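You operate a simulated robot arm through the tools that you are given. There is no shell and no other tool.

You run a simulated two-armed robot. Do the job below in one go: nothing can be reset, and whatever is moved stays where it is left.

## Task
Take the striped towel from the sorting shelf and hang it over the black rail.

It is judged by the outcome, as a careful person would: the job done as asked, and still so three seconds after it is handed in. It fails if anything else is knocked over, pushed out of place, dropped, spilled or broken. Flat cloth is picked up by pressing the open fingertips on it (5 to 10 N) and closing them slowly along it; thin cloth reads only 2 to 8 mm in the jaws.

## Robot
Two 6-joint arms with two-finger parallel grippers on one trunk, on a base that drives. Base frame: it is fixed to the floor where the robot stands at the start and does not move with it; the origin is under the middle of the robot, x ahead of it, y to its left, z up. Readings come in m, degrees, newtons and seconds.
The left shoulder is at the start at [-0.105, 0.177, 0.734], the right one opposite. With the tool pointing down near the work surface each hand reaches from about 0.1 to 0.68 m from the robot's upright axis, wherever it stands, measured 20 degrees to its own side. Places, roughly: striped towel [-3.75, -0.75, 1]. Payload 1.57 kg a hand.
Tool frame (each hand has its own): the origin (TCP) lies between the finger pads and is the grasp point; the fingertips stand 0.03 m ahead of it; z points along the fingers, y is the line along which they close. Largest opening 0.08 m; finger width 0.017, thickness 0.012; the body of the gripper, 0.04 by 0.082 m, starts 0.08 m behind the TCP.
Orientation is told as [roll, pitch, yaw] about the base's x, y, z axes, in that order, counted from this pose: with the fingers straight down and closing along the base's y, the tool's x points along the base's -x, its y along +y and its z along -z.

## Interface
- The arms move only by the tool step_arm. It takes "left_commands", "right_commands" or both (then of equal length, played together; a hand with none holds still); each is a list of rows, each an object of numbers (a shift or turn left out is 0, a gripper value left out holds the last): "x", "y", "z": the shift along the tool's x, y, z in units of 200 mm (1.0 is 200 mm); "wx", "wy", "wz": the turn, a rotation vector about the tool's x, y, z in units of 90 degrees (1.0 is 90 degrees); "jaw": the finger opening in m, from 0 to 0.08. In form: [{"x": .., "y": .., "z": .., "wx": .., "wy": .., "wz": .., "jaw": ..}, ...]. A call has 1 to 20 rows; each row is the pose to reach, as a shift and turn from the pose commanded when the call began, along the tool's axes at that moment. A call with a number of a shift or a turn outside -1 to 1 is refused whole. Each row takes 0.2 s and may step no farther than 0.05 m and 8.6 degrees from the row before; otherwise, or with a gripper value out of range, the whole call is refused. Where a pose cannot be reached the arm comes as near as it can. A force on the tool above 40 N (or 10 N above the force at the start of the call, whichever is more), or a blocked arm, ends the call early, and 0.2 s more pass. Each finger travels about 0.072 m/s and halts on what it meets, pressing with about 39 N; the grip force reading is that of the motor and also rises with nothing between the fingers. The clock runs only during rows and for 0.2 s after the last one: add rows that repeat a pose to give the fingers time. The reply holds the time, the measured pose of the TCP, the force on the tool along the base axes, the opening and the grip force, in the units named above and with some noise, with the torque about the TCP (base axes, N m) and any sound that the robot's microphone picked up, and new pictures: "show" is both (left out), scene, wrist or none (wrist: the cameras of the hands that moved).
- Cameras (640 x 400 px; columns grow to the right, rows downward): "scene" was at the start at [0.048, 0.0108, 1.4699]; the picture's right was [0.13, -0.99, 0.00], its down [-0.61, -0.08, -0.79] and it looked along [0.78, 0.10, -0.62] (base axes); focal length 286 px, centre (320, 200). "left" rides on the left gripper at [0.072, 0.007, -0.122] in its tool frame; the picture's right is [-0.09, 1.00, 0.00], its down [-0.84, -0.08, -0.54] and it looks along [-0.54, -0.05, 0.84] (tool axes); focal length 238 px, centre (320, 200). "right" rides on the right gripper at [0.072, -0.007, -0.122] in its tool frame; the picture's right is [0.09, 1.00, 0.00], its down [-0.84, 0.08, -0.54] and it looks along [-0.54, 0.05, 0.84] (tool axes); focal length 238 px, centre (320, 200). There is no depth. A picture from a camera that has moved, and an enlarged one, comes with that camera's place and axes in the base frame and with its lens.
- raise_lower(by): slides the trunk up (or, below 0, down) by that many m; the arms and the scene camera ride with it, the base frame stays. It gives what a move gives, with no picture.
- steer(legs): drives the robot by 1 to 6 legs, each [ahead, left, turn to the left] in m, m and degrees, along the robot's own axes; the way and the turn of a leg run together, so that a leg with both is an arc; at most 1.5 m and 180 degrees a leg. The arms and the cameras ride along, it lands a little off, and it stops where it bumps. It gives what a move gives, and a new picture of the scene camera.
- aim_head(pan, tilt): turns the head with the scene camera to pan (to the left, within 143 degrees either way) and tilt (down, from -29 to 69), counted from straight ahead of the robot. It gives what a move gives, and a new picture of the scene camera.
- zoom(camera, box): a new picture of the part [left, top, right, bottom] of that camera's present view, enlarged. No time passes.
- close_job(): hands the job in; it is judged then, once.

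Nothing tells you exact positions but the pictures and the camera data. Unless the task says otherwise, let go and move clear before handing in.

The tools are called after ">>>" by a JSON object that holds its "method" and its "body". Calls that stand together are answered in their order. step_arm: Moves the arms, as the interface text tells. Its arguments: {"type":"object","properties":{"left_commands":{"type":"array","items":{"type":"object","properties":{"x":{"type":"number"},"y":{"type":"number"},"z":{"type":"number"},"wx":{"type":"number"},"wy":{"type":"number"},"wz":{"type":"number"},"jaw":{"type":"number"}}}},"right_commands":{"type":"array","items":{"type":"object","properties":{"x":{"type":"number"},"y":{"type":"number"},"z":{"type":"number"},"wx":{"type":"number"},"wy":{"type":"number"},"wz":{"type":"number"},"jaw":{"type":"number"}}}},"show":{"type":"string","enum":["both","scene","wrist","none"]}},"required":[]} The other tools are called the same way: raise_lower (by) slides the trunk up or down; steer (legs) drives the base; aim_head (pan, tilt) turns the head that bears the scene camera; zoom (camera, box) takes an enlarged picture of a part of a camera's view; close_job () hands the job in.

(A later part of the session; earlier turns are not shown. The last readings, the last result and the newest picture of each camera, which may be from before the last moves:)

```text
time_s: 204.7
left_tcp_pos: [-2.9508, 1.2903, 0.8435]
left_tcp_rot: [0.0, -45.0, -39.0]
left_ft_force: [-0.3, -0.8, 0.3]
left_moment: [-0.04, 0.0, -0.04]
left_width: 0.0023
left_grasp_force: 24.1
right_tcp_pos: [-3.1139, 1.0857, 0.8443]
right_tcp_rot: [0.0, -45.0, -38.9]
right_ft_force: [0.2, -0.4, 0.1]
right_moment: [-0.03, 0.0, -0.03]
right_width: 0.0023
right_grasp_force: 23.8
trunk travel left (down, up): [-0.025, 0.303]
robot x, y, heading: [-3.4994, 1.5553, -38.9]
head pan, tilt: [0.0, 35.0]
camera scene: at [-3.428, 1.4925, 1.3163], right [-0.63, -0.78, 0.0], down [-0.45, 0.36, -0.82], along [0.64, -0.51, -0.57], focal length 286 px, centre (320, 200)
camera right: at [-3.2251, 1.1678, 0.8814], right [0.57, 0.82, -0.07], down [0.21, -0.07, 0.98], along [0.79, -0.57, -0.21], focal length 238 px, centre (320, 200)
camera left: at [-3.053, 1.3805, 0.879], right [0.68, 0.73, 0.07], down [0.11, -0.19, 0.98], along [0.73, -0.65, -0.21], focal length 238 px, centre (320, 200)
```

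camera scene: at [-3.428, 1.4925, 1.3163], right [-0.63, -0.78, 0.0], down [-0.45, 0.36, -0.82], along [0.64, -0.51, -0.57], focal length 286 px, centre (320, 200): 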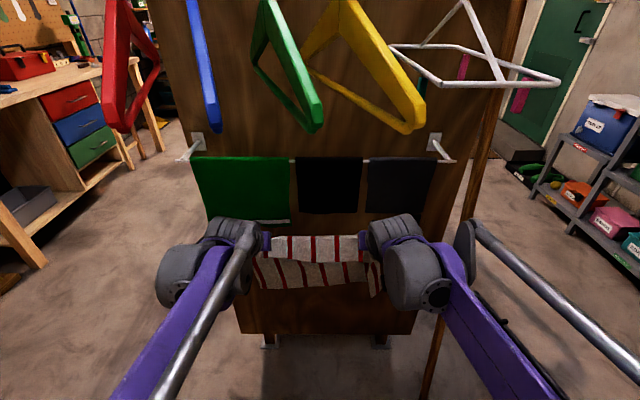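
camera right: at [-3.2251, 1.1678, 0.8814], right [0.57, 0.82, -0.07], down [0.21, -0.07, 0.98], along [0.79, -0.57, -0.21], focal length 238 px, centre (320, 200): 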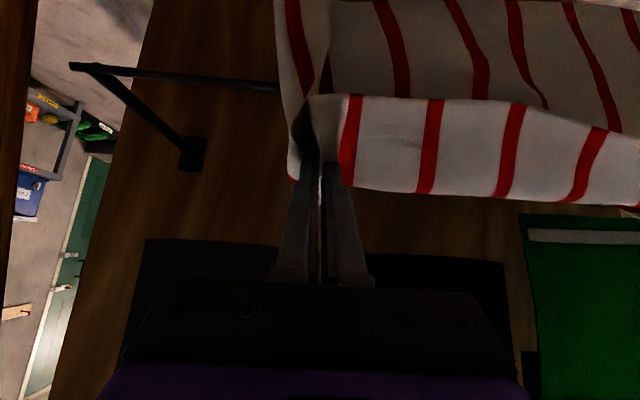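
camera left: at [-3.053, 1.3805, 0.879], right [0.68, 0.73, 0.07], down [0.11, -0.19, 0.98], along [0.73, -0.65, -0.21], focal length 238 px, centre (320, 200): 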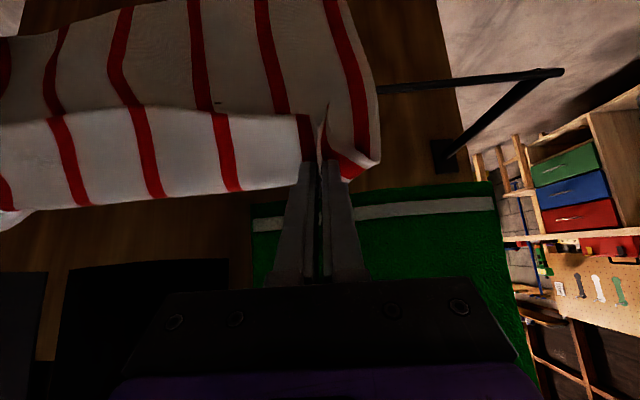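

Everything lines up: the towel hangs in front of the rail and the fingertips are just above it. I now push along the tool direction, over and down behind the rail, in two stages.

>>> {"method": "step_arm", "body": {"left_commands": [{"z": 0.09, "jaw": 0}, {"z": 0.18, "jaw": 0}, {"z": 0.27, "jaw": 0}, {"z": 0.36, "jaw": 0}, {"z": 0.36, "jaw": 0}], "right_commands": [{"z": 0.09, "jaw": 0}, {"z": 0.18, "jaw": 0}, {"z": 0.27, "jaw": 0}, {"z": 0.36, "jaw": 0}, {"z": 0.36, "jaw": 0}], "show": "both"}}

```text
time_s: 205.9
left_tcp_pos: [-2.9119, 1.2584, 0.7939]
left_tcp_rot: [-0.1, -45.0, -38.9]
left_ft_force: [0.0, -0.5, 0.3]
left_moment: [-0.03, 0.04, -0.02]
left_width: 0.0027
left_grasp_force: 24.2
right_tcp_pos: [-3.0736, 1.0523, 0.7954]
right_tcp_rot: [0.0, -45.0, -38.9]
right_ft_force: [0.4, 0.8, -0.2]
right_moment: [0.01, -0.02, 0.0]
right_width: 0.0023
right_grasp_force: 23.5
trunk travel left (down, up): [-0.025, 0.303]
robot x, y, heading: [-3.4989, 1.5485, -39.0]
head pan, tilt: [0.0, 35.0]
camera scene: at [-3.428, 1.4925, 1.3163], right [-0.63, -0.78, 0.0], down [-0.45, 0.36, -0.82], along [0.64, -0.51, -0.57], focal length 286 px, centre (320, 200)
camera right: at [-3.1848, 1.1338, 0.8309], right [0.57, 0.82, -0.07], down [0.21, -0.07, 0.98], along [0.79, -0.57, -0.21], focal length 238 px, centre (320, 200)
camera left: at [-3.0142, 1.3492, 0.8301], right [0.68, 0.73, 0.07], down [0.11, -0.19, 0.98], along [0.73, -0.65, -0.21], focal length 238 px, centre (320, 200)
```

scene: 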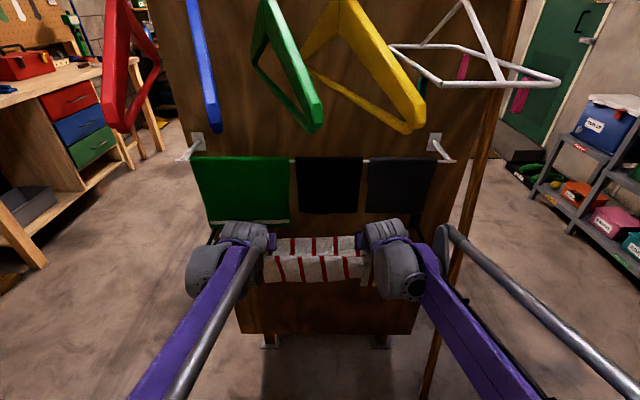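
right: 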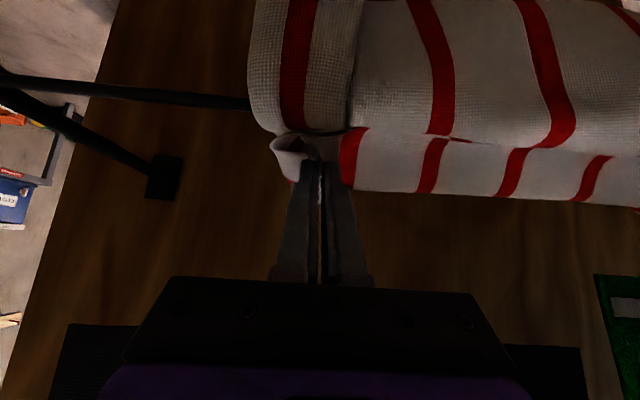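
left: 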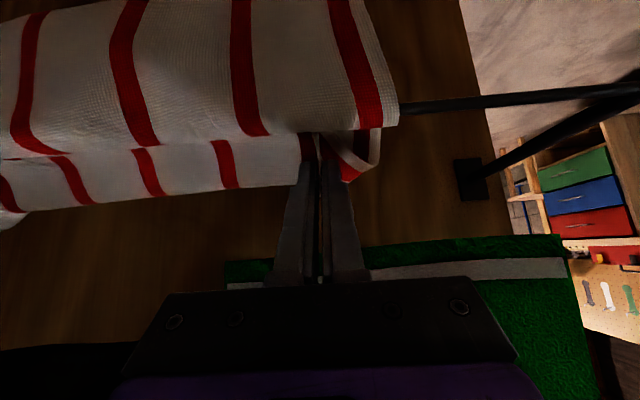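

The towel is riding over the rail cleanly, with negligible force. Continuing the push down behind the rail.

>>> {"method": "step_arm", "body": {"left_commands": [{"z": 0.09, "jaw": 0}, {"z": 0.18, "jaw": 0}, {"z": 0.27, "jaw": 0}, {"z": 0.36, "jaw": 0}, {"z": 0.36, "jaw": 0}], "right_commands": [{"z": 0.09, "jaw": 0}, {"z": 0.18, "jaw": 0}, {"z": 0.27, "jaw": 0}, {"z": 0.36, "jaw": 0}, {"z": 0.36, "jaw": 0}], "show": "both"}}

```text
time_s: 207.1
left_tcp_pos: [-2.8697, 1.2273, 0.744]
left_tcp_rot: [0.0, -45.1, -38.9]
left_ft_force: [-1.0, -1.3, -0.2]
left_moment: [0.0, 0.03, -0.07]
left_width: 0.0023
left_grasp_force: 23.3
right_tcp_pos: [-3.0341, 1.0214, 0.7427]
right_tcp_rot: [0.0, -45.0, -38.8]
right_ft_force: [0.2, 2.0, 0.3]
right_moment: [0.07, 0.0, -0.02]
right_width: 0.0022
right_grasp_force: 23.0
trunk travel left (down, up): [-0.025, 0.303]
robot x, y, heading: [-3.5002, 1.5505, -38.8]
head pan, tilt: [0.0, 35.0]
camera scene: at [-3.428, 1.4924, 1.3163], right [-0.63, -0.78, 0.0], down [-0.45, 0.36, -0.82], along [0.64, -0.51, -0.57], focal length 286 px, centre (320, 200)
camera right: at [-3.1449, 1.1026, 0.7787], right [0.57, 0.82, -0.07], down [0.21, -0.07, 0.98], along [0.79, -0.57, -0.21], focal length 238 px, centre (320, 200)
camera left: at [-2.9716, 1.3176, 0.78], right [0.68, 0.73, 0.07], down [0.11, -0.19, 0.98], along [0.73, -0.65, -0.21], focal length 238 px, centre (320, 200)
```

scene: 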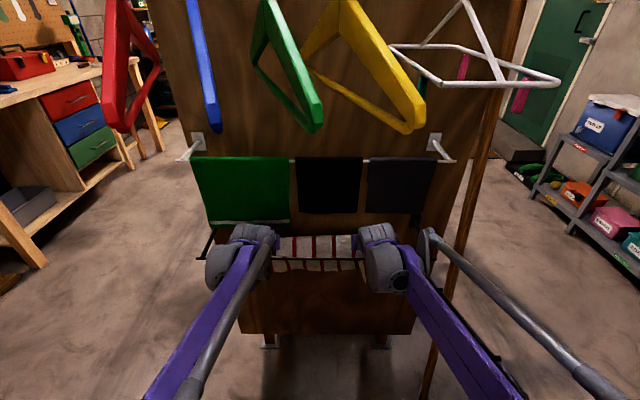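
right: 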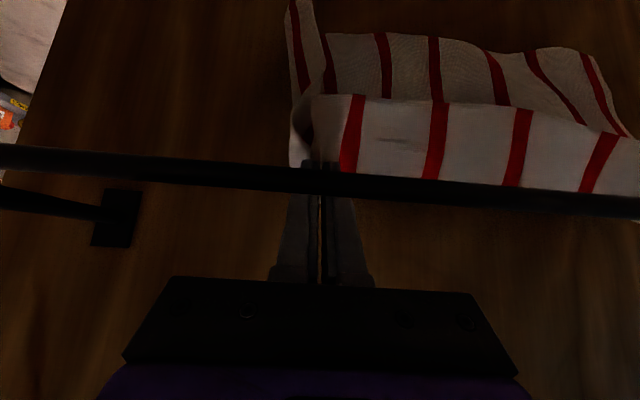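
left: 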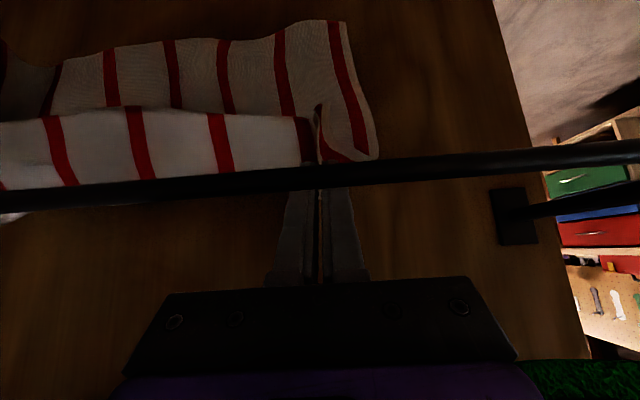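

The towel has slipped fully over and now hangs behind the rail, still held in both hands. That's fine: drawing the held edge back over the rail toward me will leave the long part hanging behind and the held edge in front, so I'll retract slowly and keep low over the rail.

>>> {"method": "step_arm", "body": {"left_commands": [{"z": -0.06, "jaw": 0}, {"z": -0.12, "jaw": 0}, {"z": -0.18, "jaw": 0}, {"z": -0.24, "jaw": 0}, {"z": -0.285, "jaw": 0}, {"z": -0.285, "jaw": 0}, {"z": -0.285, "jaw": 0}], "right_commands": [{"z": -0.06, "jaw": 0}, {"z": -0.12, "jaw": 0}, {"z": -0.18, "jaw": 0}, {"z": -0.24, "jaw": 0}, {"z": -0.285, "jaw": 0}, {"z": -0.285, "jaw": 0}, {"z": -0.285, "jaw": 0}], "show": "both"}}

```text
time_s: 208.7
left_tcp_pos: [-2.902, 1.2526, 0.784]
left_tcp_rot: [0.1, -45.0, -38.9]
left_ft_force: [-0.6, 0.5, -0.5]
left_moment: [0.02, -0.04, -0.05]
left_width: 0.0022
left_grasp_force: 23.6
right_tcp_pos: [-3.0642, 1.0469, 0.7832]
right_tcp_rot: [0.0, -45.0, -38.8]
right_ft_force: [0.3, 0.2, 0.0]
right_moment: [0.04, -0.01, -0.05]
right_width: 0.0019
right_grasp_force: 24.1
trunk travel left (down, up): [-0.025, 0.303]
robot x, y, heading: [-3.4986, 1.5468, -38.9]
head pan, tilt: [0.0, 35.0]
camera scene: at [-3.4278, 1.4923, 1.3162], right [-0.63, -0.78, 0.0], down [-0.45, 0.36, -0.82], along [0.64, -0.51, -0.57], focal length 286 px, centre (320, 200)
camera right: at [-3.1762, 1.1291, 0.8199], right [0.57, 0.82, -0.07], down [0.21, -0.07, 0.98], along [0.79, -0.57, -0.21], focal length 238 px, centre (320, 200)
camera left: at [-3.0043, 1.3419, 0.8202], right [0.68, 0.73, 0.07], down [0.11, -0.19, 0.98], along [0.73, -0.65, -0.21], focal length 238 px, centre (320, 200)
```

scene: 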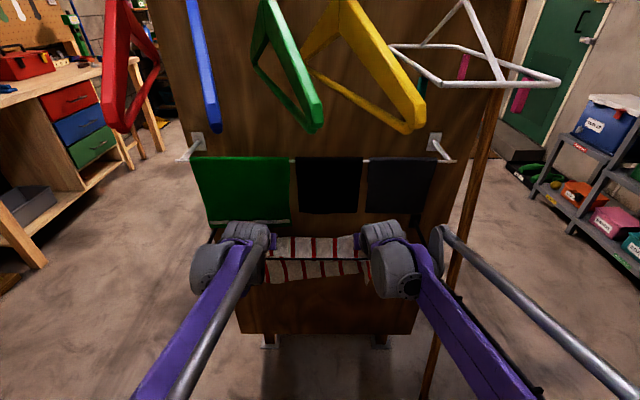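
right: 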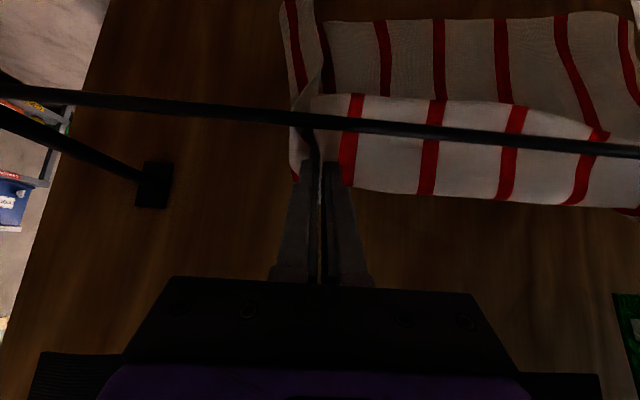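
left: 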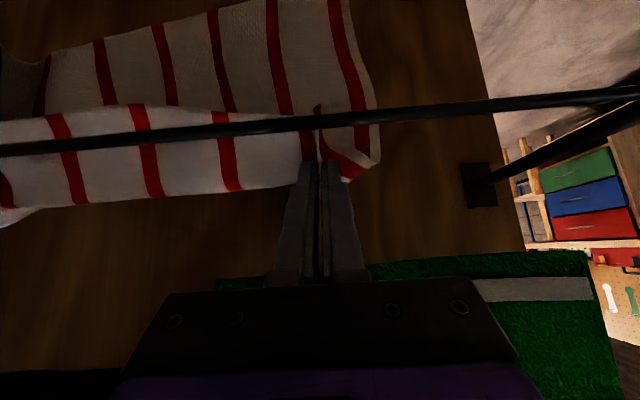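

>>> {"method": "zoom", "body": {"camera": "scene", "box": [230, 200, 410, 320]}}

>>> {"method": "zoom", "body": {"camera": "right", "box": [240, 0, 640, 250]}}

>>> {"method": "zoom", "body": {"camera": "left", "box": [0, 0, 400, 250]}}

```text
3.33 times, centred on (320, 260) of scene
camera zoom: at [-3.4278, 1.4923, 1.3162], right [-0.63, -0.78, 0.0], down [-0.45, 0.36, -0.82], along [0.64, -0.51, -0.57], focal length 952 px, centre (320, 0)
```

zoom: 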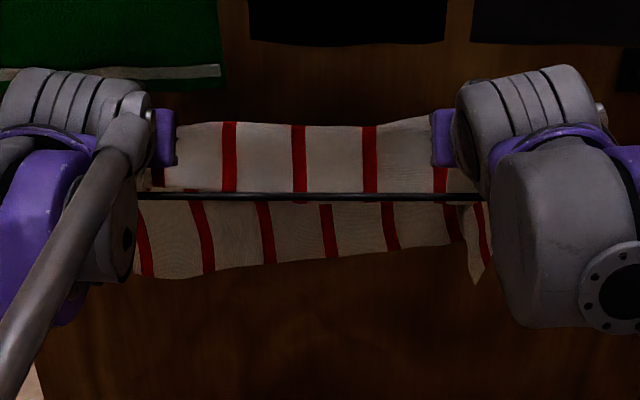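

```text
1.60 times, centred on (440, 125) of right
camera zoom: at [-3.1762, 1.1291, 0.8199], right [0.57, 0.82, -0.07], down [0.21, -0.07, 0.98], along [0.79, -0.57, -0.21], focal length 381 px, centre (128, 320)
```

zoom: 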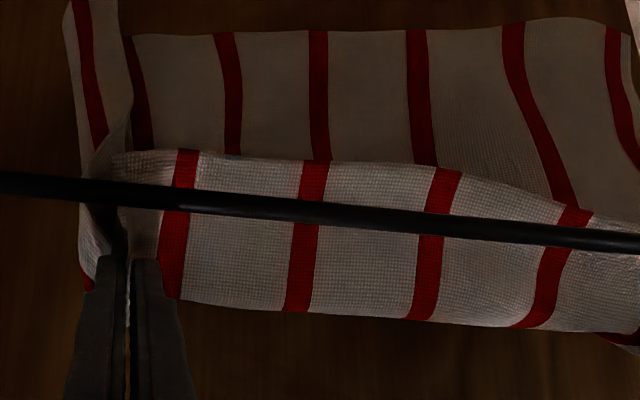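

```text
1.60 times, centred on (200, 125) of left
camera zoom: at [-3.0043, 1.3419, 0.8202], right [0.68, 0.73, 0.07], down [0.11, -0.19, 0.98], along [0.73, -0.65, -0.21], focal length 381 px, centre (512, 320)
```

zoom: 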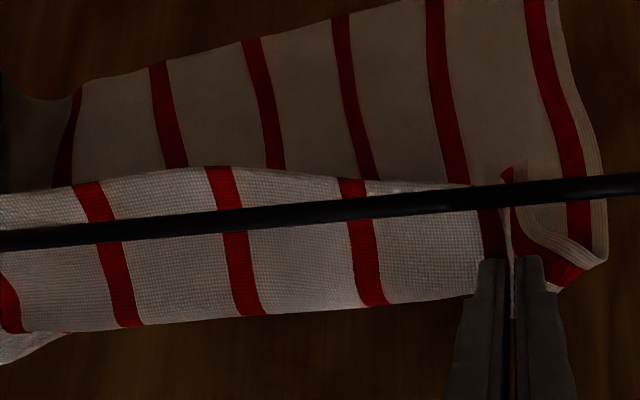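

The long part hangs behind the rail and a shorter flap hangs on my side. To bring the flap to the front, I raise the hands so the flap clears the rail before drawing them back.

>>> {"method": "step_arm", "body": {"left_commands": [{"x": -0.015, "z": -0.07, "jaw": 0}, {"x": -0.03, "z": -0.14, "jaw": 0}, {"x": -0.046, "z": -0.209, "jaw": 0}, {"x": -0.086, "z": -0.266, "jaw": 0}, {"x": -0.126, "z": -0.324, "jaw": 0}, {"x": -0.165, "z": -0.381, "jaw": 0}, {"x": -0.205, "z": -0.438, "jaw": 0}, {"x": -0.205, "z": -0.438, "jaw": 0}], "right_commands": [{"x": -0.015, "z": -0.07, "jaw": 0}, {"x": -0.03, "z": -0.14, "jaw": 0}, {"x": -0.046, "z": -0.209, "jaw": 0}, {"x": -0.086, "z": -0.266, "jaw": 0}, {"x": -0.126, "z": -0.324, "jaw": 0}, {"x": -0.165, "z": -0.381, "jaw": 0}, {"x": -0.205, "z": -0.438, "jaw": 0}, {"x": -0.205, "z": -0.438, "jaw": 0}], "show": "both"}}

>>> {"method": "zoom", "body": {"camera": "scene", "box": [220, 160, 420, 300]}}

```text
time_s: 210.5
left_tcp_pos: [-2.928, 1.2714, 0.8759]
left_tcp_rot: [0.0, -45.0, -38.9]
left_ft_force: [0.2, -0.9, 0.2]
left_moment: [0.01, 0.02, -0.01]
left_width: 0.0022
left_grasp_force: 23.8
right_tcp_pos: [-3.0905, 1.07, 0.8744]
right_tcp_rot: [0.0, -45.1, -38.9]
right_ft_force: [0.8, -0.4, 0.3]
right_moment: [0.05, -0.01, 0.0]
right_width: 0.0022
right_grasp_force: 23.9
trunk travel left (down, up): [-0.025, 0.303]
robot x, y, heading: [-3.4974, 1.5537, -39.0]
head pan, tilt: [0.0, 35.0]
camera scene: at [-3.4278, 1.4923, 1.3162], right [-0.63, -0.78, 0.0], down [-0.45, 0.36, -0.82], along [0.64, -0.51, -0.57], focal length 286 px, centre (320, 200)
camera right: at [-3.2018, 1.1521, 0.9113], right [0.57, 0.82, -0.07], down [0.21, -0.07, 0.98], along [0.79, -0.57, -0.21], focal length 238 px, centre (320, 200)
camera left: at [-3.0303, 1.3618, 0.9101], right [0.68, 0.73, 0.07], down [0.11, -0.19, 0.97], along [0.73, -0.65, -0.21], focal length 238 px, centre (320, 200)
```

scene: 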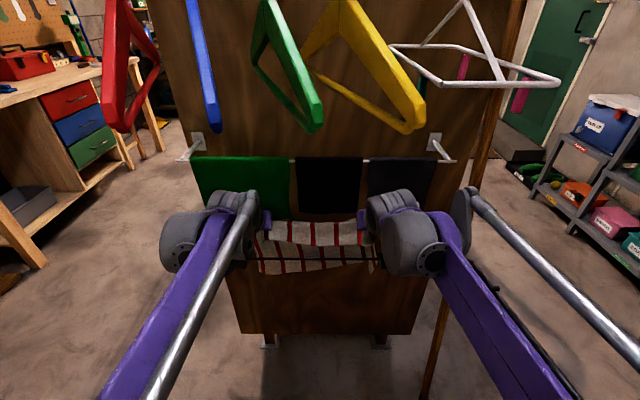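
right: 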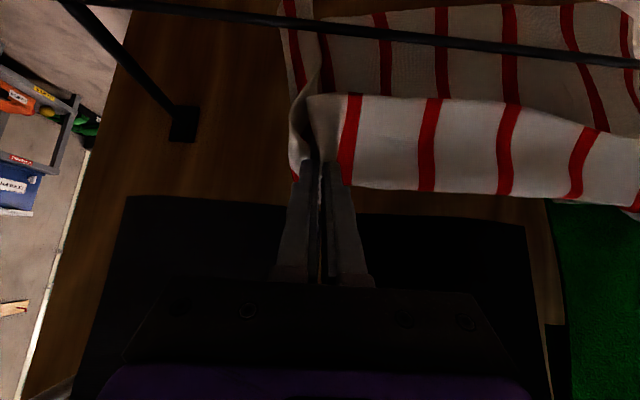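
left: 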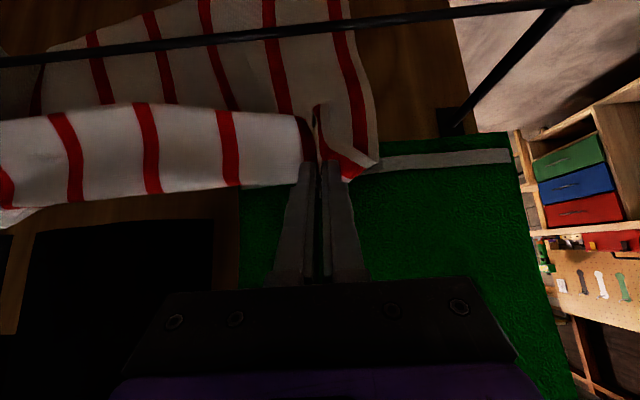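

```text
2.86 times, centred on (320, 230) of scene
camera zoom: at [-3.4278, 1.4923, 1.3162], right [-0.63, -0.78, 0.0], down [-0.45, 0.36, -0.82], along [0.64, -0.51, -0.57], focal length 816 px, centre (320, 114)
```

zoom: 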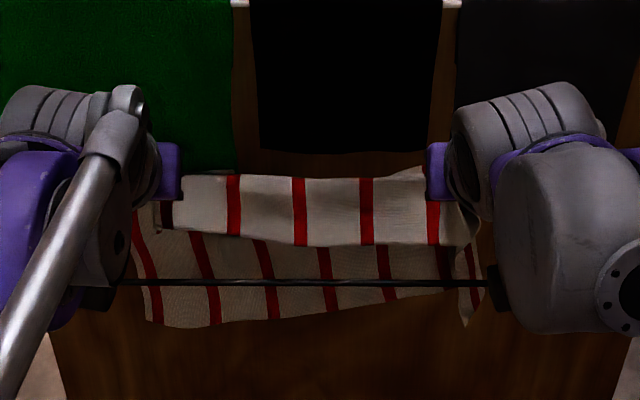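

The flap is now clear above the rail. I'll lower just slightly and draw the hands back so the flap comes over to the front while the long part stays behind.

>>> {"method": "step_arm", "body": {"left_commands": [{"x": 0.06, "z": 0.032, "jaw": 0}, {"x": 0.11, "z": 0.053, "jaw": 0}, {"x": 0.152, "z": 0.025, "jaw": 0}, {"x": 0.187, "z": -0.011, "jaw": 0}, {"x": 0.223, "z": -0.032, "jaw": 0}, {"x": 0.255, "z": -0.042, "jaw": 0}, {"x": 0.255, "z": -0.042, "jaw": 0}], "right_commands": [{"x": 0.06, "z": 0.032, "jaw": 0}, {"x": 0.11, "z": 0.053, "jaw": 0}, {"x": 0.152, "z": 0.025, "jaw": 0}, {"x": 0.187, "z": -0.011, "jaw": 0}, {"x": 0.223, "z": -0.032, "jaw": 0}, {"x": 0.255, "z": -0.042, "jaw": 0}, {"x": 0.255, "z": -0.042, "jaw": 0}], "show": "both"}}

>>> {"method": "zoom", "body": {"camera": "scene", "box": [220, 180, 420, 320]}}

```text
time_s: 212.1
left_tcp_pos: [-2.9597, 1.2993, 0.8433]
left_tcp_rot: [-0.1, -45.0, -38.8]
left_ft_force: [-0.5, -0.3, -0.4]
left_moment: [0.03, -0.01, 0.01]
left_width: 0.0022
left_grasp_force: 23.7
right_tcp_pos: [-3.1227, 1.0959, 0.8452]
right_tcp_rot: [0.0, -45.0, -38.9]
right_ft_force: [0.4, 0.1, 0.9]
right_moment: [0.02, 0.02, -0.03]
right_width: 0.0023
right_grasp_force: 23.6
trunk travel left (down, up): [-0.025, 0.303]
robot x, y, heading: [-3.5006, 1.5509, -38.9]
head pan, tilt: [0.0, 35.0]
camera scene: at [-3.4278, 1.4923, 1.3162], right [-0.63, -0.78, 0.0], down [-0.45, 0.36, -0.82], along [0.64, -0.51, -0.57], focal length 286 px, centre (320, 200)
camera right: at [-3.234, 1.178, 0.8821], right [0.57, 0.82, -0.07], down [0.21, -0.07, 0.98], along [0.79, -0.57, -0.21], focal length 238 px, centre (320, 200)
camera left: at [-3.0619, 1.3891, 0.8797], right [0.68, 0.73, 0.07], down [0.11, -0.19, 0.98], along [0.73, -0.65, -0.21], focal length 238 px, centre (320, 200)
```

scene: 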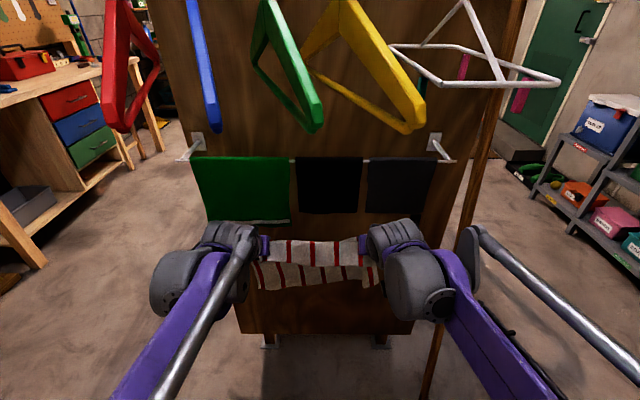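
right: 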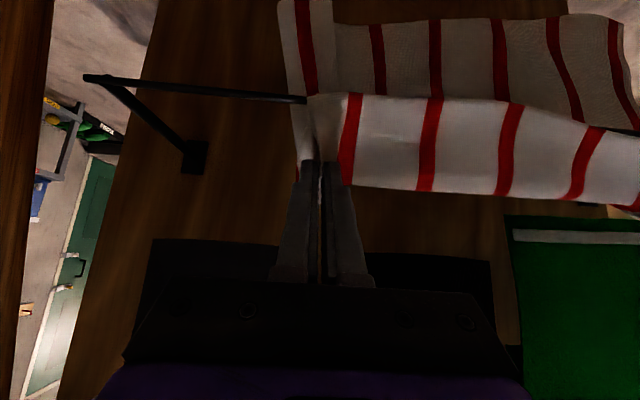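
left: 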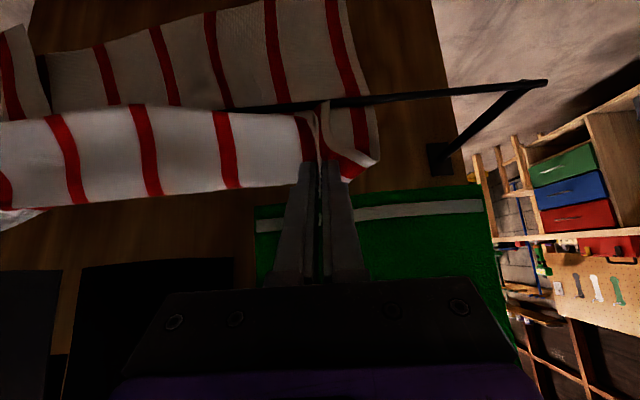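

```text
2.86 times, centred on (320, 250) of scene
camera zoom: at [-3.4278, 1.4923, 1.3162], right [-0.63, -0.78, 0.0], down [-0.45, 0.36, -0.82], along [0.64, -0.51, -0.57], focal length 816 px, centre (320, 57)
```

zoom: 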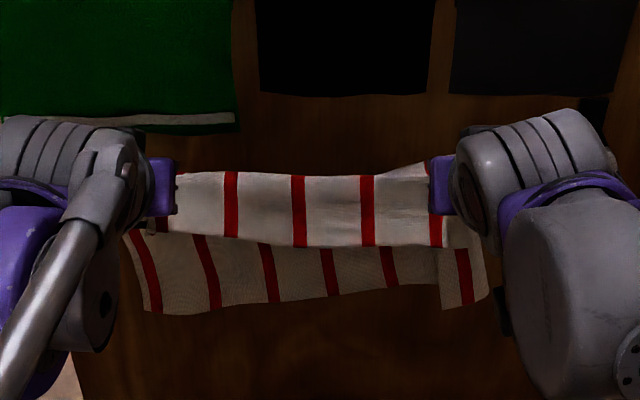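

The rail is now sandwiched: the flap is in front of it and the long part behind. I lower the hands straight down so the towel settles onto the rail.

>>> {"method": "step_arm", "body": {"left_commands": [{"x": 0.065, "z": 0.065, "jaw": 0}, {"x": 0.13, "z": 0.13, "jaw": 0}, {"x": 0.195, "z": 0.195, "jaw": 0}, {"x": 0.26, "z": 0.26, "jaw": 0}, {"x": 0.32, "z": 0.32, "jaw": 0}, {"x": 0.36, "z": 0.36, "jaw": 0}, {"x": 0.36, "z": 0.36, "jaw": 0}], "right_commands": [{"x": 0.065, "z": 0.065, "jaw": 0}, {"x": 0.13, "z": 0.13, "jaw": 0}, {"x": 0.195, "z": 0.195, "jaw": 0}, {"x": 0.26, "z": 0.26, "jaw": 0}, {"x": 0.32, "z": 0.32, "jaw": 0}, {"x": 0.36, "z": 0.36, "jaw": 0}, {"x": 0.36, "z": 0.36, "jaw": 0}], "show": "both"}}

>>> {"method": "zoom", "body": {"camera": "scene", "box": [220, 180, 420, 320]}}

>>> {"method": "zoom", "body": {"camera": "left", "box": [0, 0, 480, 260]}}

>>> {"method": "zoom", "body": {"camera": "right", "box": [160, 0, 640, 260]}}

```text
time_s: 213.7
left_tcp_pos: [-2.96, 1.2977, 0.7414]
left_tcp_rot: [0.0, -45.0, -38.9]
left_ft_force: [0.1, -0.6, 0.0]
left_moment: [0.02, -0.03, -0.02]
left_width: 0.0022
left_grasp_force: 23.9
right_tcp_pos: [-3.125, 1.0945, 0.7417]
right_tcp_rot: [0.0, -45.0, -38.9]
right_ft_force: [-1.2, 1.4, 0.3]
right_moment: [-0.03, 0.04, 0.01]
right_width: 0.0021
right_grasp_force: 23.7
trunk travel left (down, up): [-0.025, 0.303]
robot x, y, heading: [-3.4985, 1.5503, -38.7]
head pan, tilt: [0.0, 35.0]
camera scene: at [-3.4278, 1.4923, 1.3162], right [-0.63, -0.78, 0.0], down [-0.45, 0.36, -0.82], along [0.64, -0.51, -0.57], focal length 286 px, centre (320, 200)
camera right: at [-3.2356, 1.1765, 0.7779], right [0.57, 0.82, -0.07], down [0.21, -0.07, 0.98], along [0.79, -0.57, -0.21], focal length 238 px, centre (320, 200)
camera left: at [-3.0619, 1.3881, 0.7776], right [0.68, 0.73, 0.07], down [0.11, -0.19, 0.97], along [0.73, -0.65, -0.21], focal length 238 px, centre (320, 200)
```

scene: 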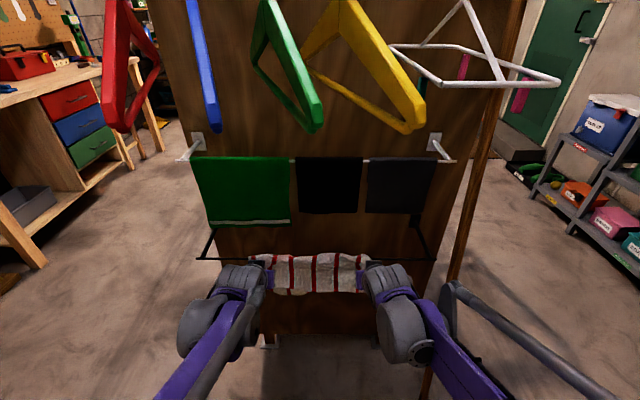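
right: 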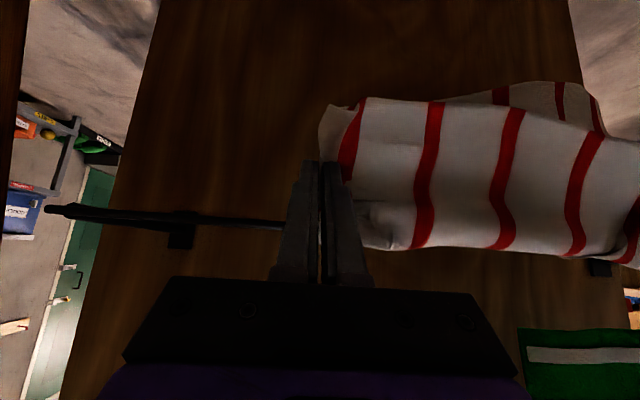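
left: 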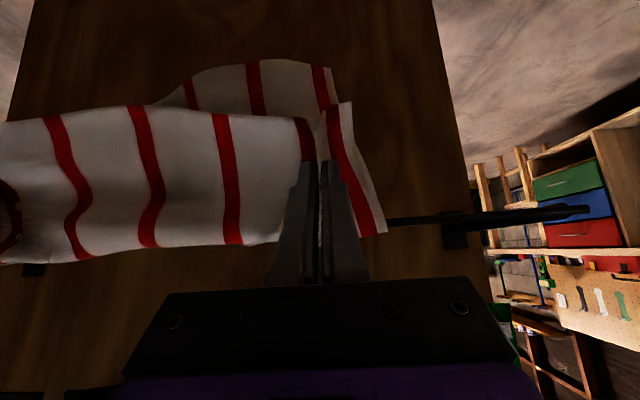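

```text
2.86 times, centred on (320, 250) of scene
camera zoom: at [-3.4278, 1.4923, 1.3162], right [-0.63, -0.78, 0.0], down [-0.45, 0.36, -0.82], along [0.64, -0.51, -0.57], focal length 816 px, centre (320, 57)
```

zoom: 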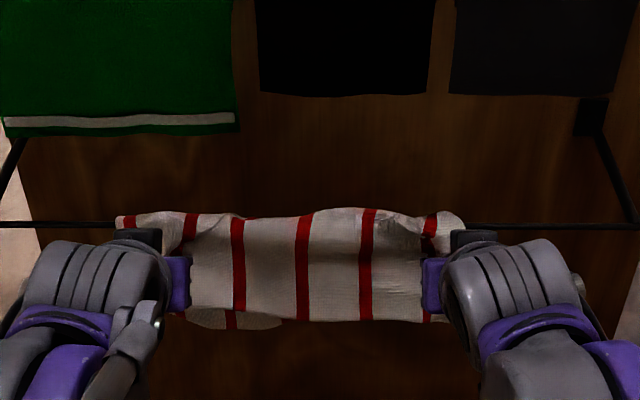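

```text
1.33 times, centred on (240, 130) of left
camera zoom: at [-3.0619, 1.3881, 0.7776], right [0.68, 0.73, 0.07], down [0.11, -0.19, 0.97], along [0.73, -0.65, -0.21], focal length 318 px, centre (427, 293)
```

zoom: 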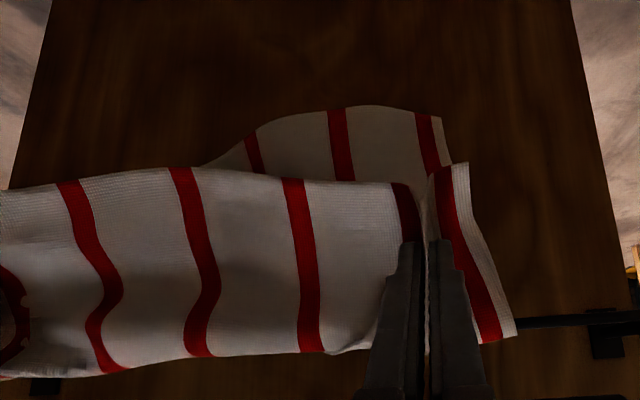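

```text
1.33 times, centred on (400, 130) of right
camera zoom: at [-3.2356, 1.1765, 0.7779], right [0.57, 0.82, -0.07], down [0.21, -0.07, 0.98], along [0.79, -0.57, -0.21], focal length 318 px, centre (213, 293)
```

zoom: 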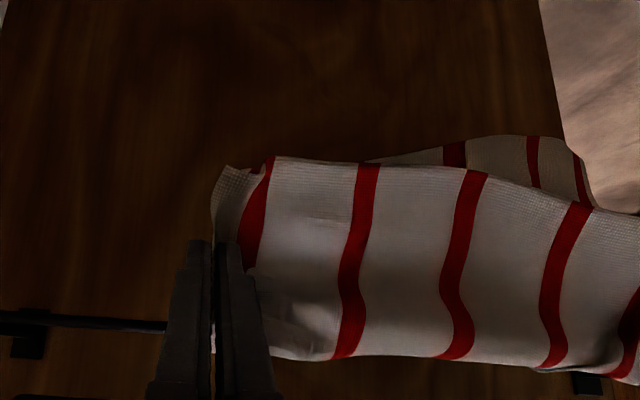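

The towel now drapes over the rail: the back hangs about 16 cm at the left and 9 cm at the right, the front about 12 cm. I'll even this out by lowering the left hand a little and raising the right slightly before releasing.

>>> {"method": "step_arm", "body": {"left_commands": [{"x": 0.02, "z": 0.02, "jaw": 0}, {"x": 0.04, "z": 0.04, "jaw": 0}, {"x": 0.06, "z": 0.06, "jaw": 0}, {"x": 0.075, "z": 0.075, "jaw": 0}, {"x": 0.075, "z": 0.075, "jaw": 0}], "right_commands": [{"x": -0.009, "z": -0.009, "jaw": 0}, {"x": -0.018, "z": -0.018, "jaw": 0}, {"x": -0.027, "z": -0.027, "jaw": 0}, {"x": -0.035, "z": -0.035, "jaw": 0}, {"x": -0.035, "z": -0.035, "jaw": 0}], "show": "both"}}

>>> {"method": "zoom", "body": {"camera": "scene", "box": [220, 200, 420, 340]}}

```text
time_s: 214.9
left_tcp_pos: [-2.9602, 1.299, 0.7211]
left_tcp_rot: [0.0, -45.0, -38.9]
left_ft_force: [0.2, -1.4, 0.2]
left_moment: [-0.02, -0.01, -0.03]
left_width: 0.0022
left_grasp_force: 23.6
right_tcp_pos: [-3.1242, 1.0949, 0.7517]
right_tcp_rot: [0.0, -45.0, -38.9]
right_ft_force: [0.8, 0.8, -0.5]
right_moment: [0.0, 0.0, 0.04]
right_width: 0.0021
right_grasp_force: 23.8
trunk travel left (down, up): [-0.025, 0.303]
robot x, y, heading: [-3.4978, 1.5498, -38.9]
head pan, tilt: [0.0, 35.0]
camera scene: at [-3.4278, 1.4923, 1.3162], right [-0.63, -0.78, 0.0], down [-0.45, 0.36, -0.82], along [0.64, -0.51, -0.57], focal length 286 px, centre (320, 200)
camera right: at [-3.2356, 1.1761, 0.7891], right [0.57, 0.82, -0.07], down [0.21, -0.07, 0.98], along [0.79, -0.57, -0.21], focal length 238 px, centre (320, 200)
camera left: at [-3.0626, 1.3886, 0.757], right [0.68, 0.73, 0.07], down [0.11, -0.19, 0.98], along [0.73, -0.65, -0.21], focal length 238 px, centre (320, 200)
```

scene: 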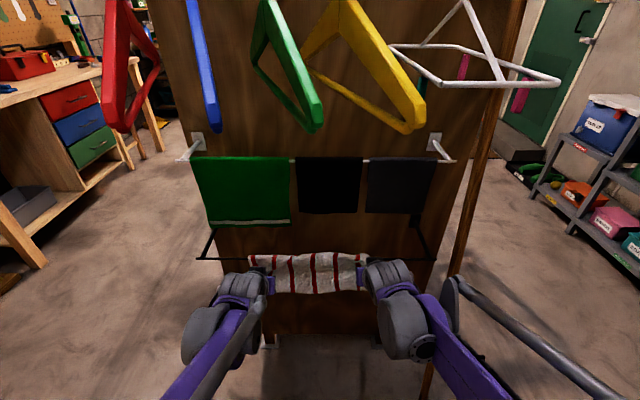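
right: 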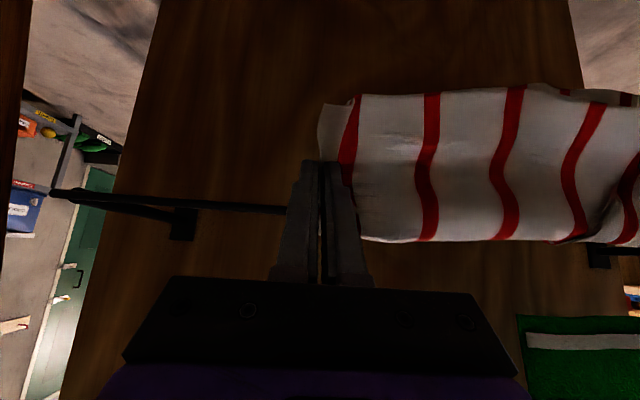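
left: 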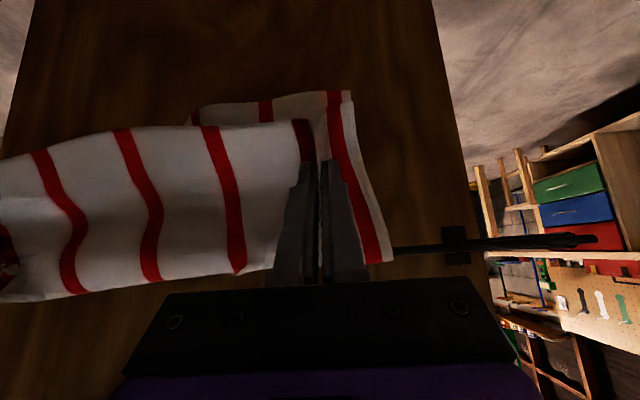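

```text
2.86 times, centred on (320, 270) of scene
camera zoom: at [-3.4278, 1.4923, 1.3162], right [-0.63, -0.78, 0.0], down [-0.45, 0.36, -0.82], along [0.64, -0.51, -0.57], focal length 816 px, centre (320, 0)
```

zoom: 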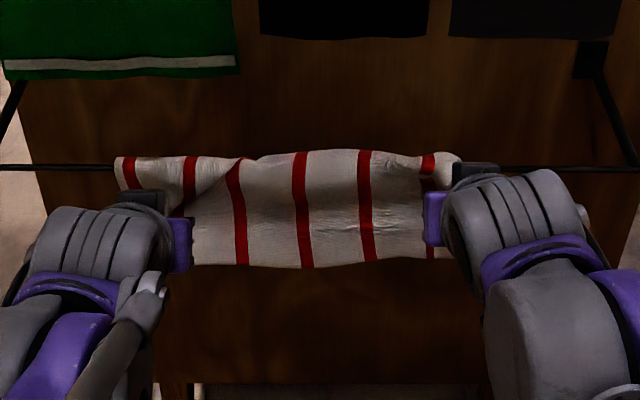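

>>> {"method": "step_arm", "body": {"left_commands": [{"x": 0.015, "z": 0.015, "jaw": 0}, {"x": 0.03, "z": 0.03, "jaw": 0}, {"x": 0.045, "z": 0.045, "jaw": 0}, {"x": 0.045, "z": 0.045, "jaw": 0}, {"x": 0.045, "z": 0.045, "jaw": 0}], "right_commands": [{"x": 0.01, "z": 0.01, "jaw": 0}, {"x": 0.02, "z": 0.02, "jaw": 0}, {"x": 0.03, "z": 0.03, "jaw": 0}, {"x": 0.03, "z": 0.03, "jaw": 0}, {"x": 0.03, "z": 0.03, "jaw": 0}], "show": "both"}}

```text
time_s: 216.1
left_tcp_pos: [-2.9607, 1.2978, 0.7087]
left_tcp_rot: [0.1, -45.0, -38.9]
left_ft_force: [0.0, -0.3, 0.8]
left_moment: [-0.02, -0.02, 0.0]
left_width: 0.0023
left_grasp_force: 24.4
right_tcp_pos: [-3.1253, 1.0946, 0.7442]
right_tcp_rot: [-0.1, -45.0, -39.0]
right_ft_force: [0.4, -0.8, 0.6]
right_moment: [0.04, -0.01, 0.01]
right_width: 0.0024
right_grasp_force: 23.9
trunk travel left (down, up): [-0.025, 0.303]
robot x, y, heading: [-3.5, 1.5556, -38.8]
head pan, tilt: [0.0, 35.0]
camera scene: at [-3.4279, 1.4924, 1.3163], right [-0.63, -0.78, 0.0], down [-0.45, 0.36, -0.82], along [0.64, -0.51, -0.57], focal length 286 px, centre (320, 200)
camera right: at [-3.2352, 1.1764, 0.7803], right [0.57, 0.82, -0.07], down [0.21, -0.07, 0.98], along [0.79, -0.57, -0.21], focal length 238 px, centre (320, 200)
camera left: at [-3.0635, 1.3889, 0.744], right [0.68, 0.73, 0.07], down [0.11, -0.19, 0.98], along [0.73, -0.65, -0.21], focal length 238 px, centre (320, 200)
```

scene: 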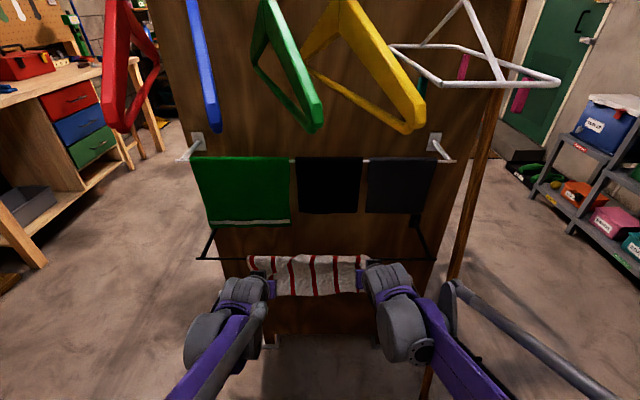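
right: 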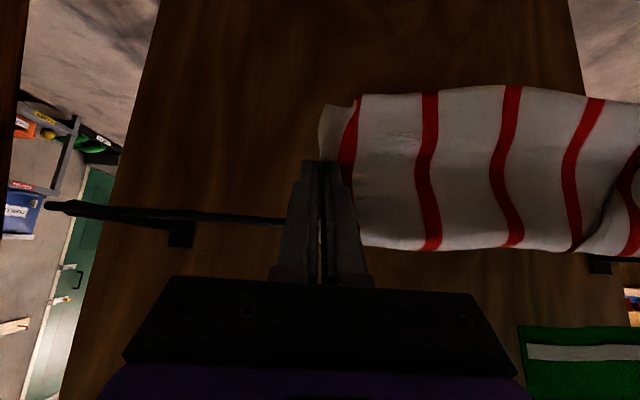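
left: 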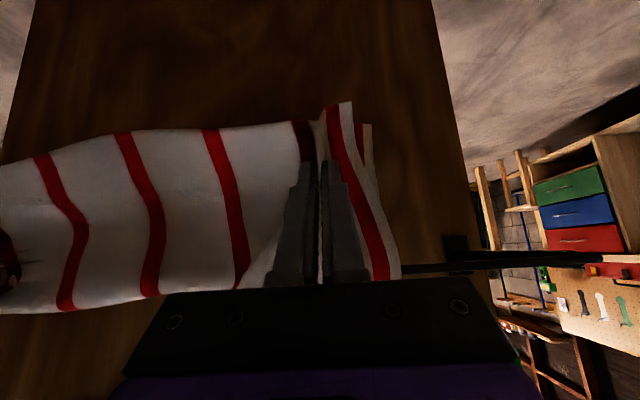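

Front and back hang nearly equal now (about 11–13 cm each side). I'll open both jaws gently together.

>>> {"method": "step_arm", "body": {"left_commands": [{"jaw": 0.005}, {"jaw": 0.01}, {"jaw": 0.015}, {"jaw": 0.02}, {"jaw": 0.025}, {"jaw": 0.03}, {"jaw": 0.03}, {"jaw": 0.03}], "right_commands": [{"jaw": 0.005}, {"jaw": 0.01}, {"jaw": 0.015}, {"jaw": 0.02}, {"jaw": 0.025}, {"jaw": 0.03}, {"jaw": 0.03}, {"jaw": 0.03}], "show": "both"}}

>>> {"method": "zoom", "body": {"camera": "scene", "box": [220, 200, 420, 340]}}

```text
time_s: 217.9
left_tcp_pos: [-2.9614, 1.2992, 0.7078]
left_tcp_rot: [0.0, -45.0, -38.9]
left_ft_force: [0.4, 0.7, 0.1]
left_moment: [0.0, 0.01, 0.01]
left_width: 0.03
left_grasp_force: 0.0
right_tcp_pos: [-3.1231, 1.0957, 0.7442]
right_tcp_rot: [-0.1, -44.9, -38.9]
right_ft_force: [0.0, 0.1, -0.5]
right_moment: [0.03, 0.01, -0.01]
right_width: 0.0298
right_grasp_force: 0.0
trunk travel left (down, up): [-0.025, 0.303]
robot x, y, heading: [-3.5006, 1.5531, -38.8]
head pan, tilt: [0.0, 35.0]
camera scene: at [-3.4278, 1.4923, 1.3162], right [-0.63, -0.78, 0.0], down [-0.45, 0.36, -0.82], along [0.64, -0.51, -0.57], focal length 286 px, centre (320, 200)
camera right: at [-3.2352, 1.1763, 0.7803], right [0.57, 0.82, -0.07], down [0.21, -0.07, 0.98], along [0.79, -0.57, -0.21], focal length 238 px, centre (320, 200)
camera left: at [-3.0635, 1.3889, 0.744], right [0.68, 0.73, 0.07], down [0.11, -0.19, 0.98], along [0.73, -0.65, -0.21], focal length 238 px, centre (320, 200)
```

scene: 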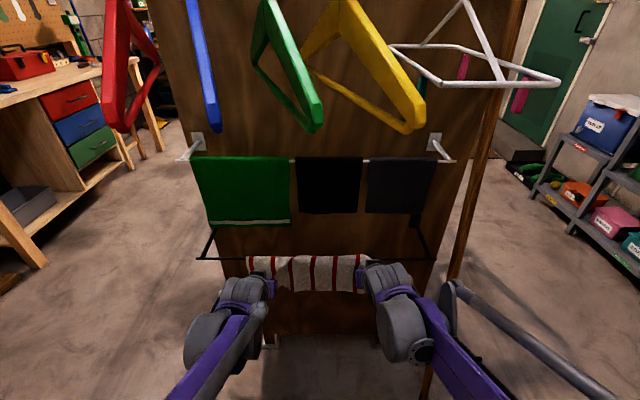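
right: 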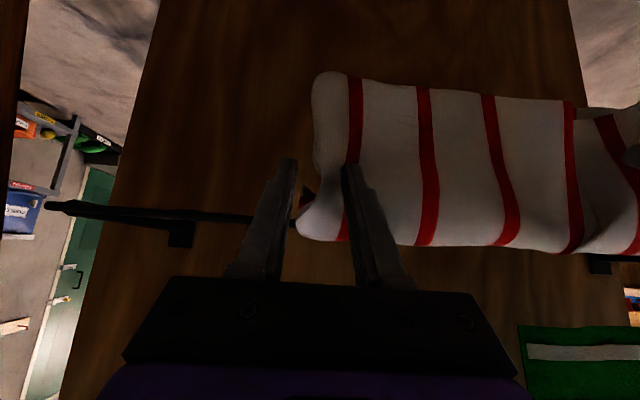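
left: 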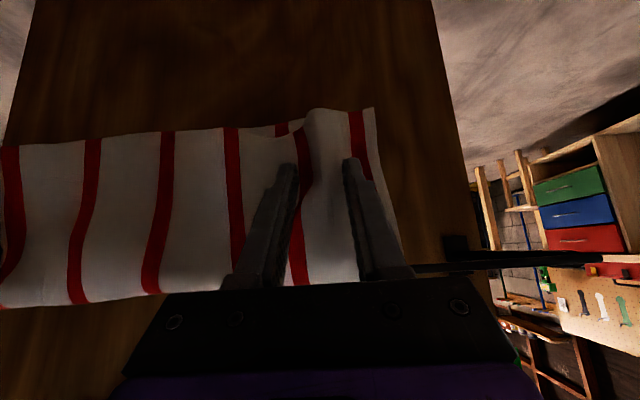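

```text
2.86 times, centred on (320, 270) of scene
camera zoom: at [-3.4278, 1.4923, 1.3162], right [-0.63, -0.78, 0.0], down [-0.45, 0.36, -0.82], along [0.64, -0.51, -0.57], focal length 816 px, centre (320, 0)
```

zoom: 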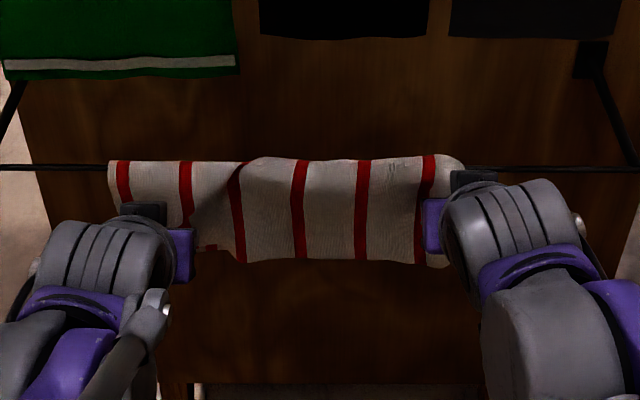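

Released: the towel lies over the rail and stays. I now withdraw both hands straight back, away from the cloth, slowly.

>>> {"method": "step_arm", "body": {"left_commands": [{"x": 0.03, "z": -0.05, "jaw": 0.03}, {"x": 0.06, "z": -0.1, "jaw": 0.03}, {"x": 0.1, "z": -0.15, "jaw": 0.03}, {"x": 0.15, "z": -0.2, "jaw": 0.03}, {"x": 0.2, "z": -0.25, "jaw": 0.03}, {"x": 0.25, "z": -0.3, "jaw": 0.03}, {"x": 0.3, "z": -0.35, "jaw": 0.03}, {"x": 0.35, "z": -0.4, "jaw": 0.03}], "right_commands": [{"x": 0.03, "z": -0.05, "jaw": 0.03}, {"x": 0.06, "z": -0.1, "jaw": 0.03}, {"x": 0.1, "z": -0.15, "jaw": 0.03}, {"x": 0.15, "z": -0.2, "jaw": 0.03}, {"x": 0.2, "z": -0.25, "jaw": 0.03}, {"x": 0.25, "z": -0.3, "jaw": 0.03}, {"x": 0.3, "z": -0.35, "jaw": 0.03}, {"x": 0.35, "z": -0.4, "jaw": 0.03}], "show": "both"}}

>>> {"method": "zoom", "body": {"camera": "scene", "box": [200, 180, 440, 340]}}

```text
time_s: 219.7
left_tcp_pos: [-3.0438, 1.3663, 0.7159]
left_tcp_rot: [0.0, -45.1, -38.9]
left_ft_force: [0.0, -0.3, -0.4]
left_moment: [0.02, -0.01, -0.01]
left_width: 0.03
left_grasp_force: 0.1
right_tcp_pos: [-3.2068, 1.1624, 0.7532]
right_tcp_rot: [-0.1, -45.0, -38.7]
right_ft_force: [0.5, 0.4, 0.3]
right_moment: [0.01, -0.02, -0.01]
right_width: 0.0299
right_grasp_force: 0.2
trunk travel left (down, up): [-0.025, 0.303]
robot x, y, heading: [-3.5024, 1.5517, -38.9]
head pan, tilt: [0.0, 35.0]
camera scene: at [-3.4282, 1.4926, 1.3163], right [-0.63, -0.78, 0.0], down [-0.45, 0.36, -0.82], along [0.64, -0.51, -0.57], focal length 286 px, centre (320, 200)
camera right: at [-3.3191, 1.2447, 0.7905], right [0.57, 0.82, -0.07], down [0.21, -0.07, 0.98], along [0.79, -0.57, -0.21], focal length 238 px, centre (320, 200)
camera left: at [-3.146, 1.4564, 0.7519], right [0.68, 0.73, 0.06], down [0.11, -0.19, 0.98], along [0.73, -0.65, -0.21], focal length 238 px, centre (320, 200)
```

scene: 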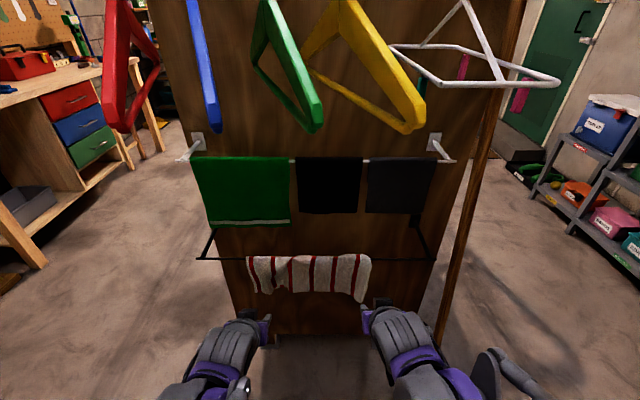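
right: 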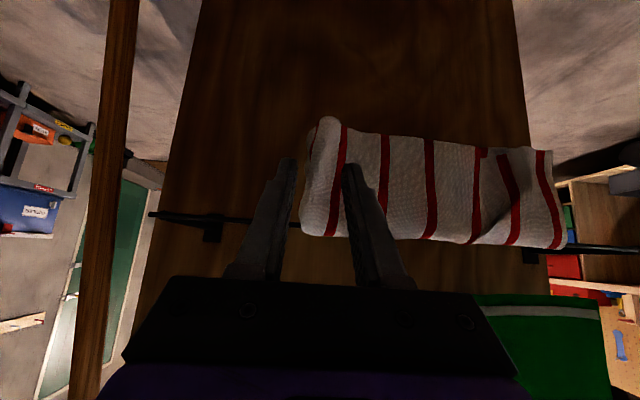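
left: 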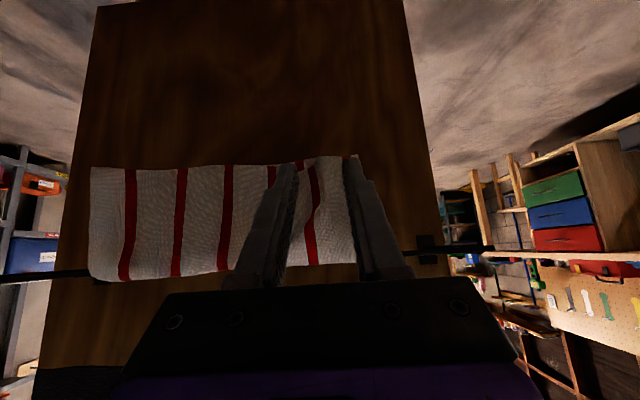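

```text
2.50 times, centred on (320, 260) of scene
camera zoom: at [-3.4282, 1.4926, 1.3163], right [-0.63, -0.78, 0.0], down [-0.45, 0.36, -0.82], along [0.64, -0.51, -0.57], focal length 714 px, centre (320, 50)
```

zoom: 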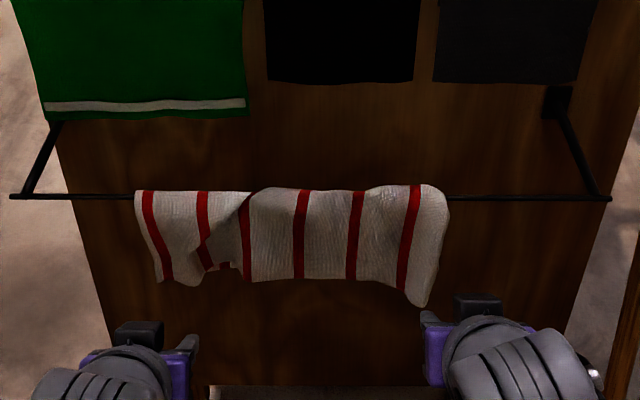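

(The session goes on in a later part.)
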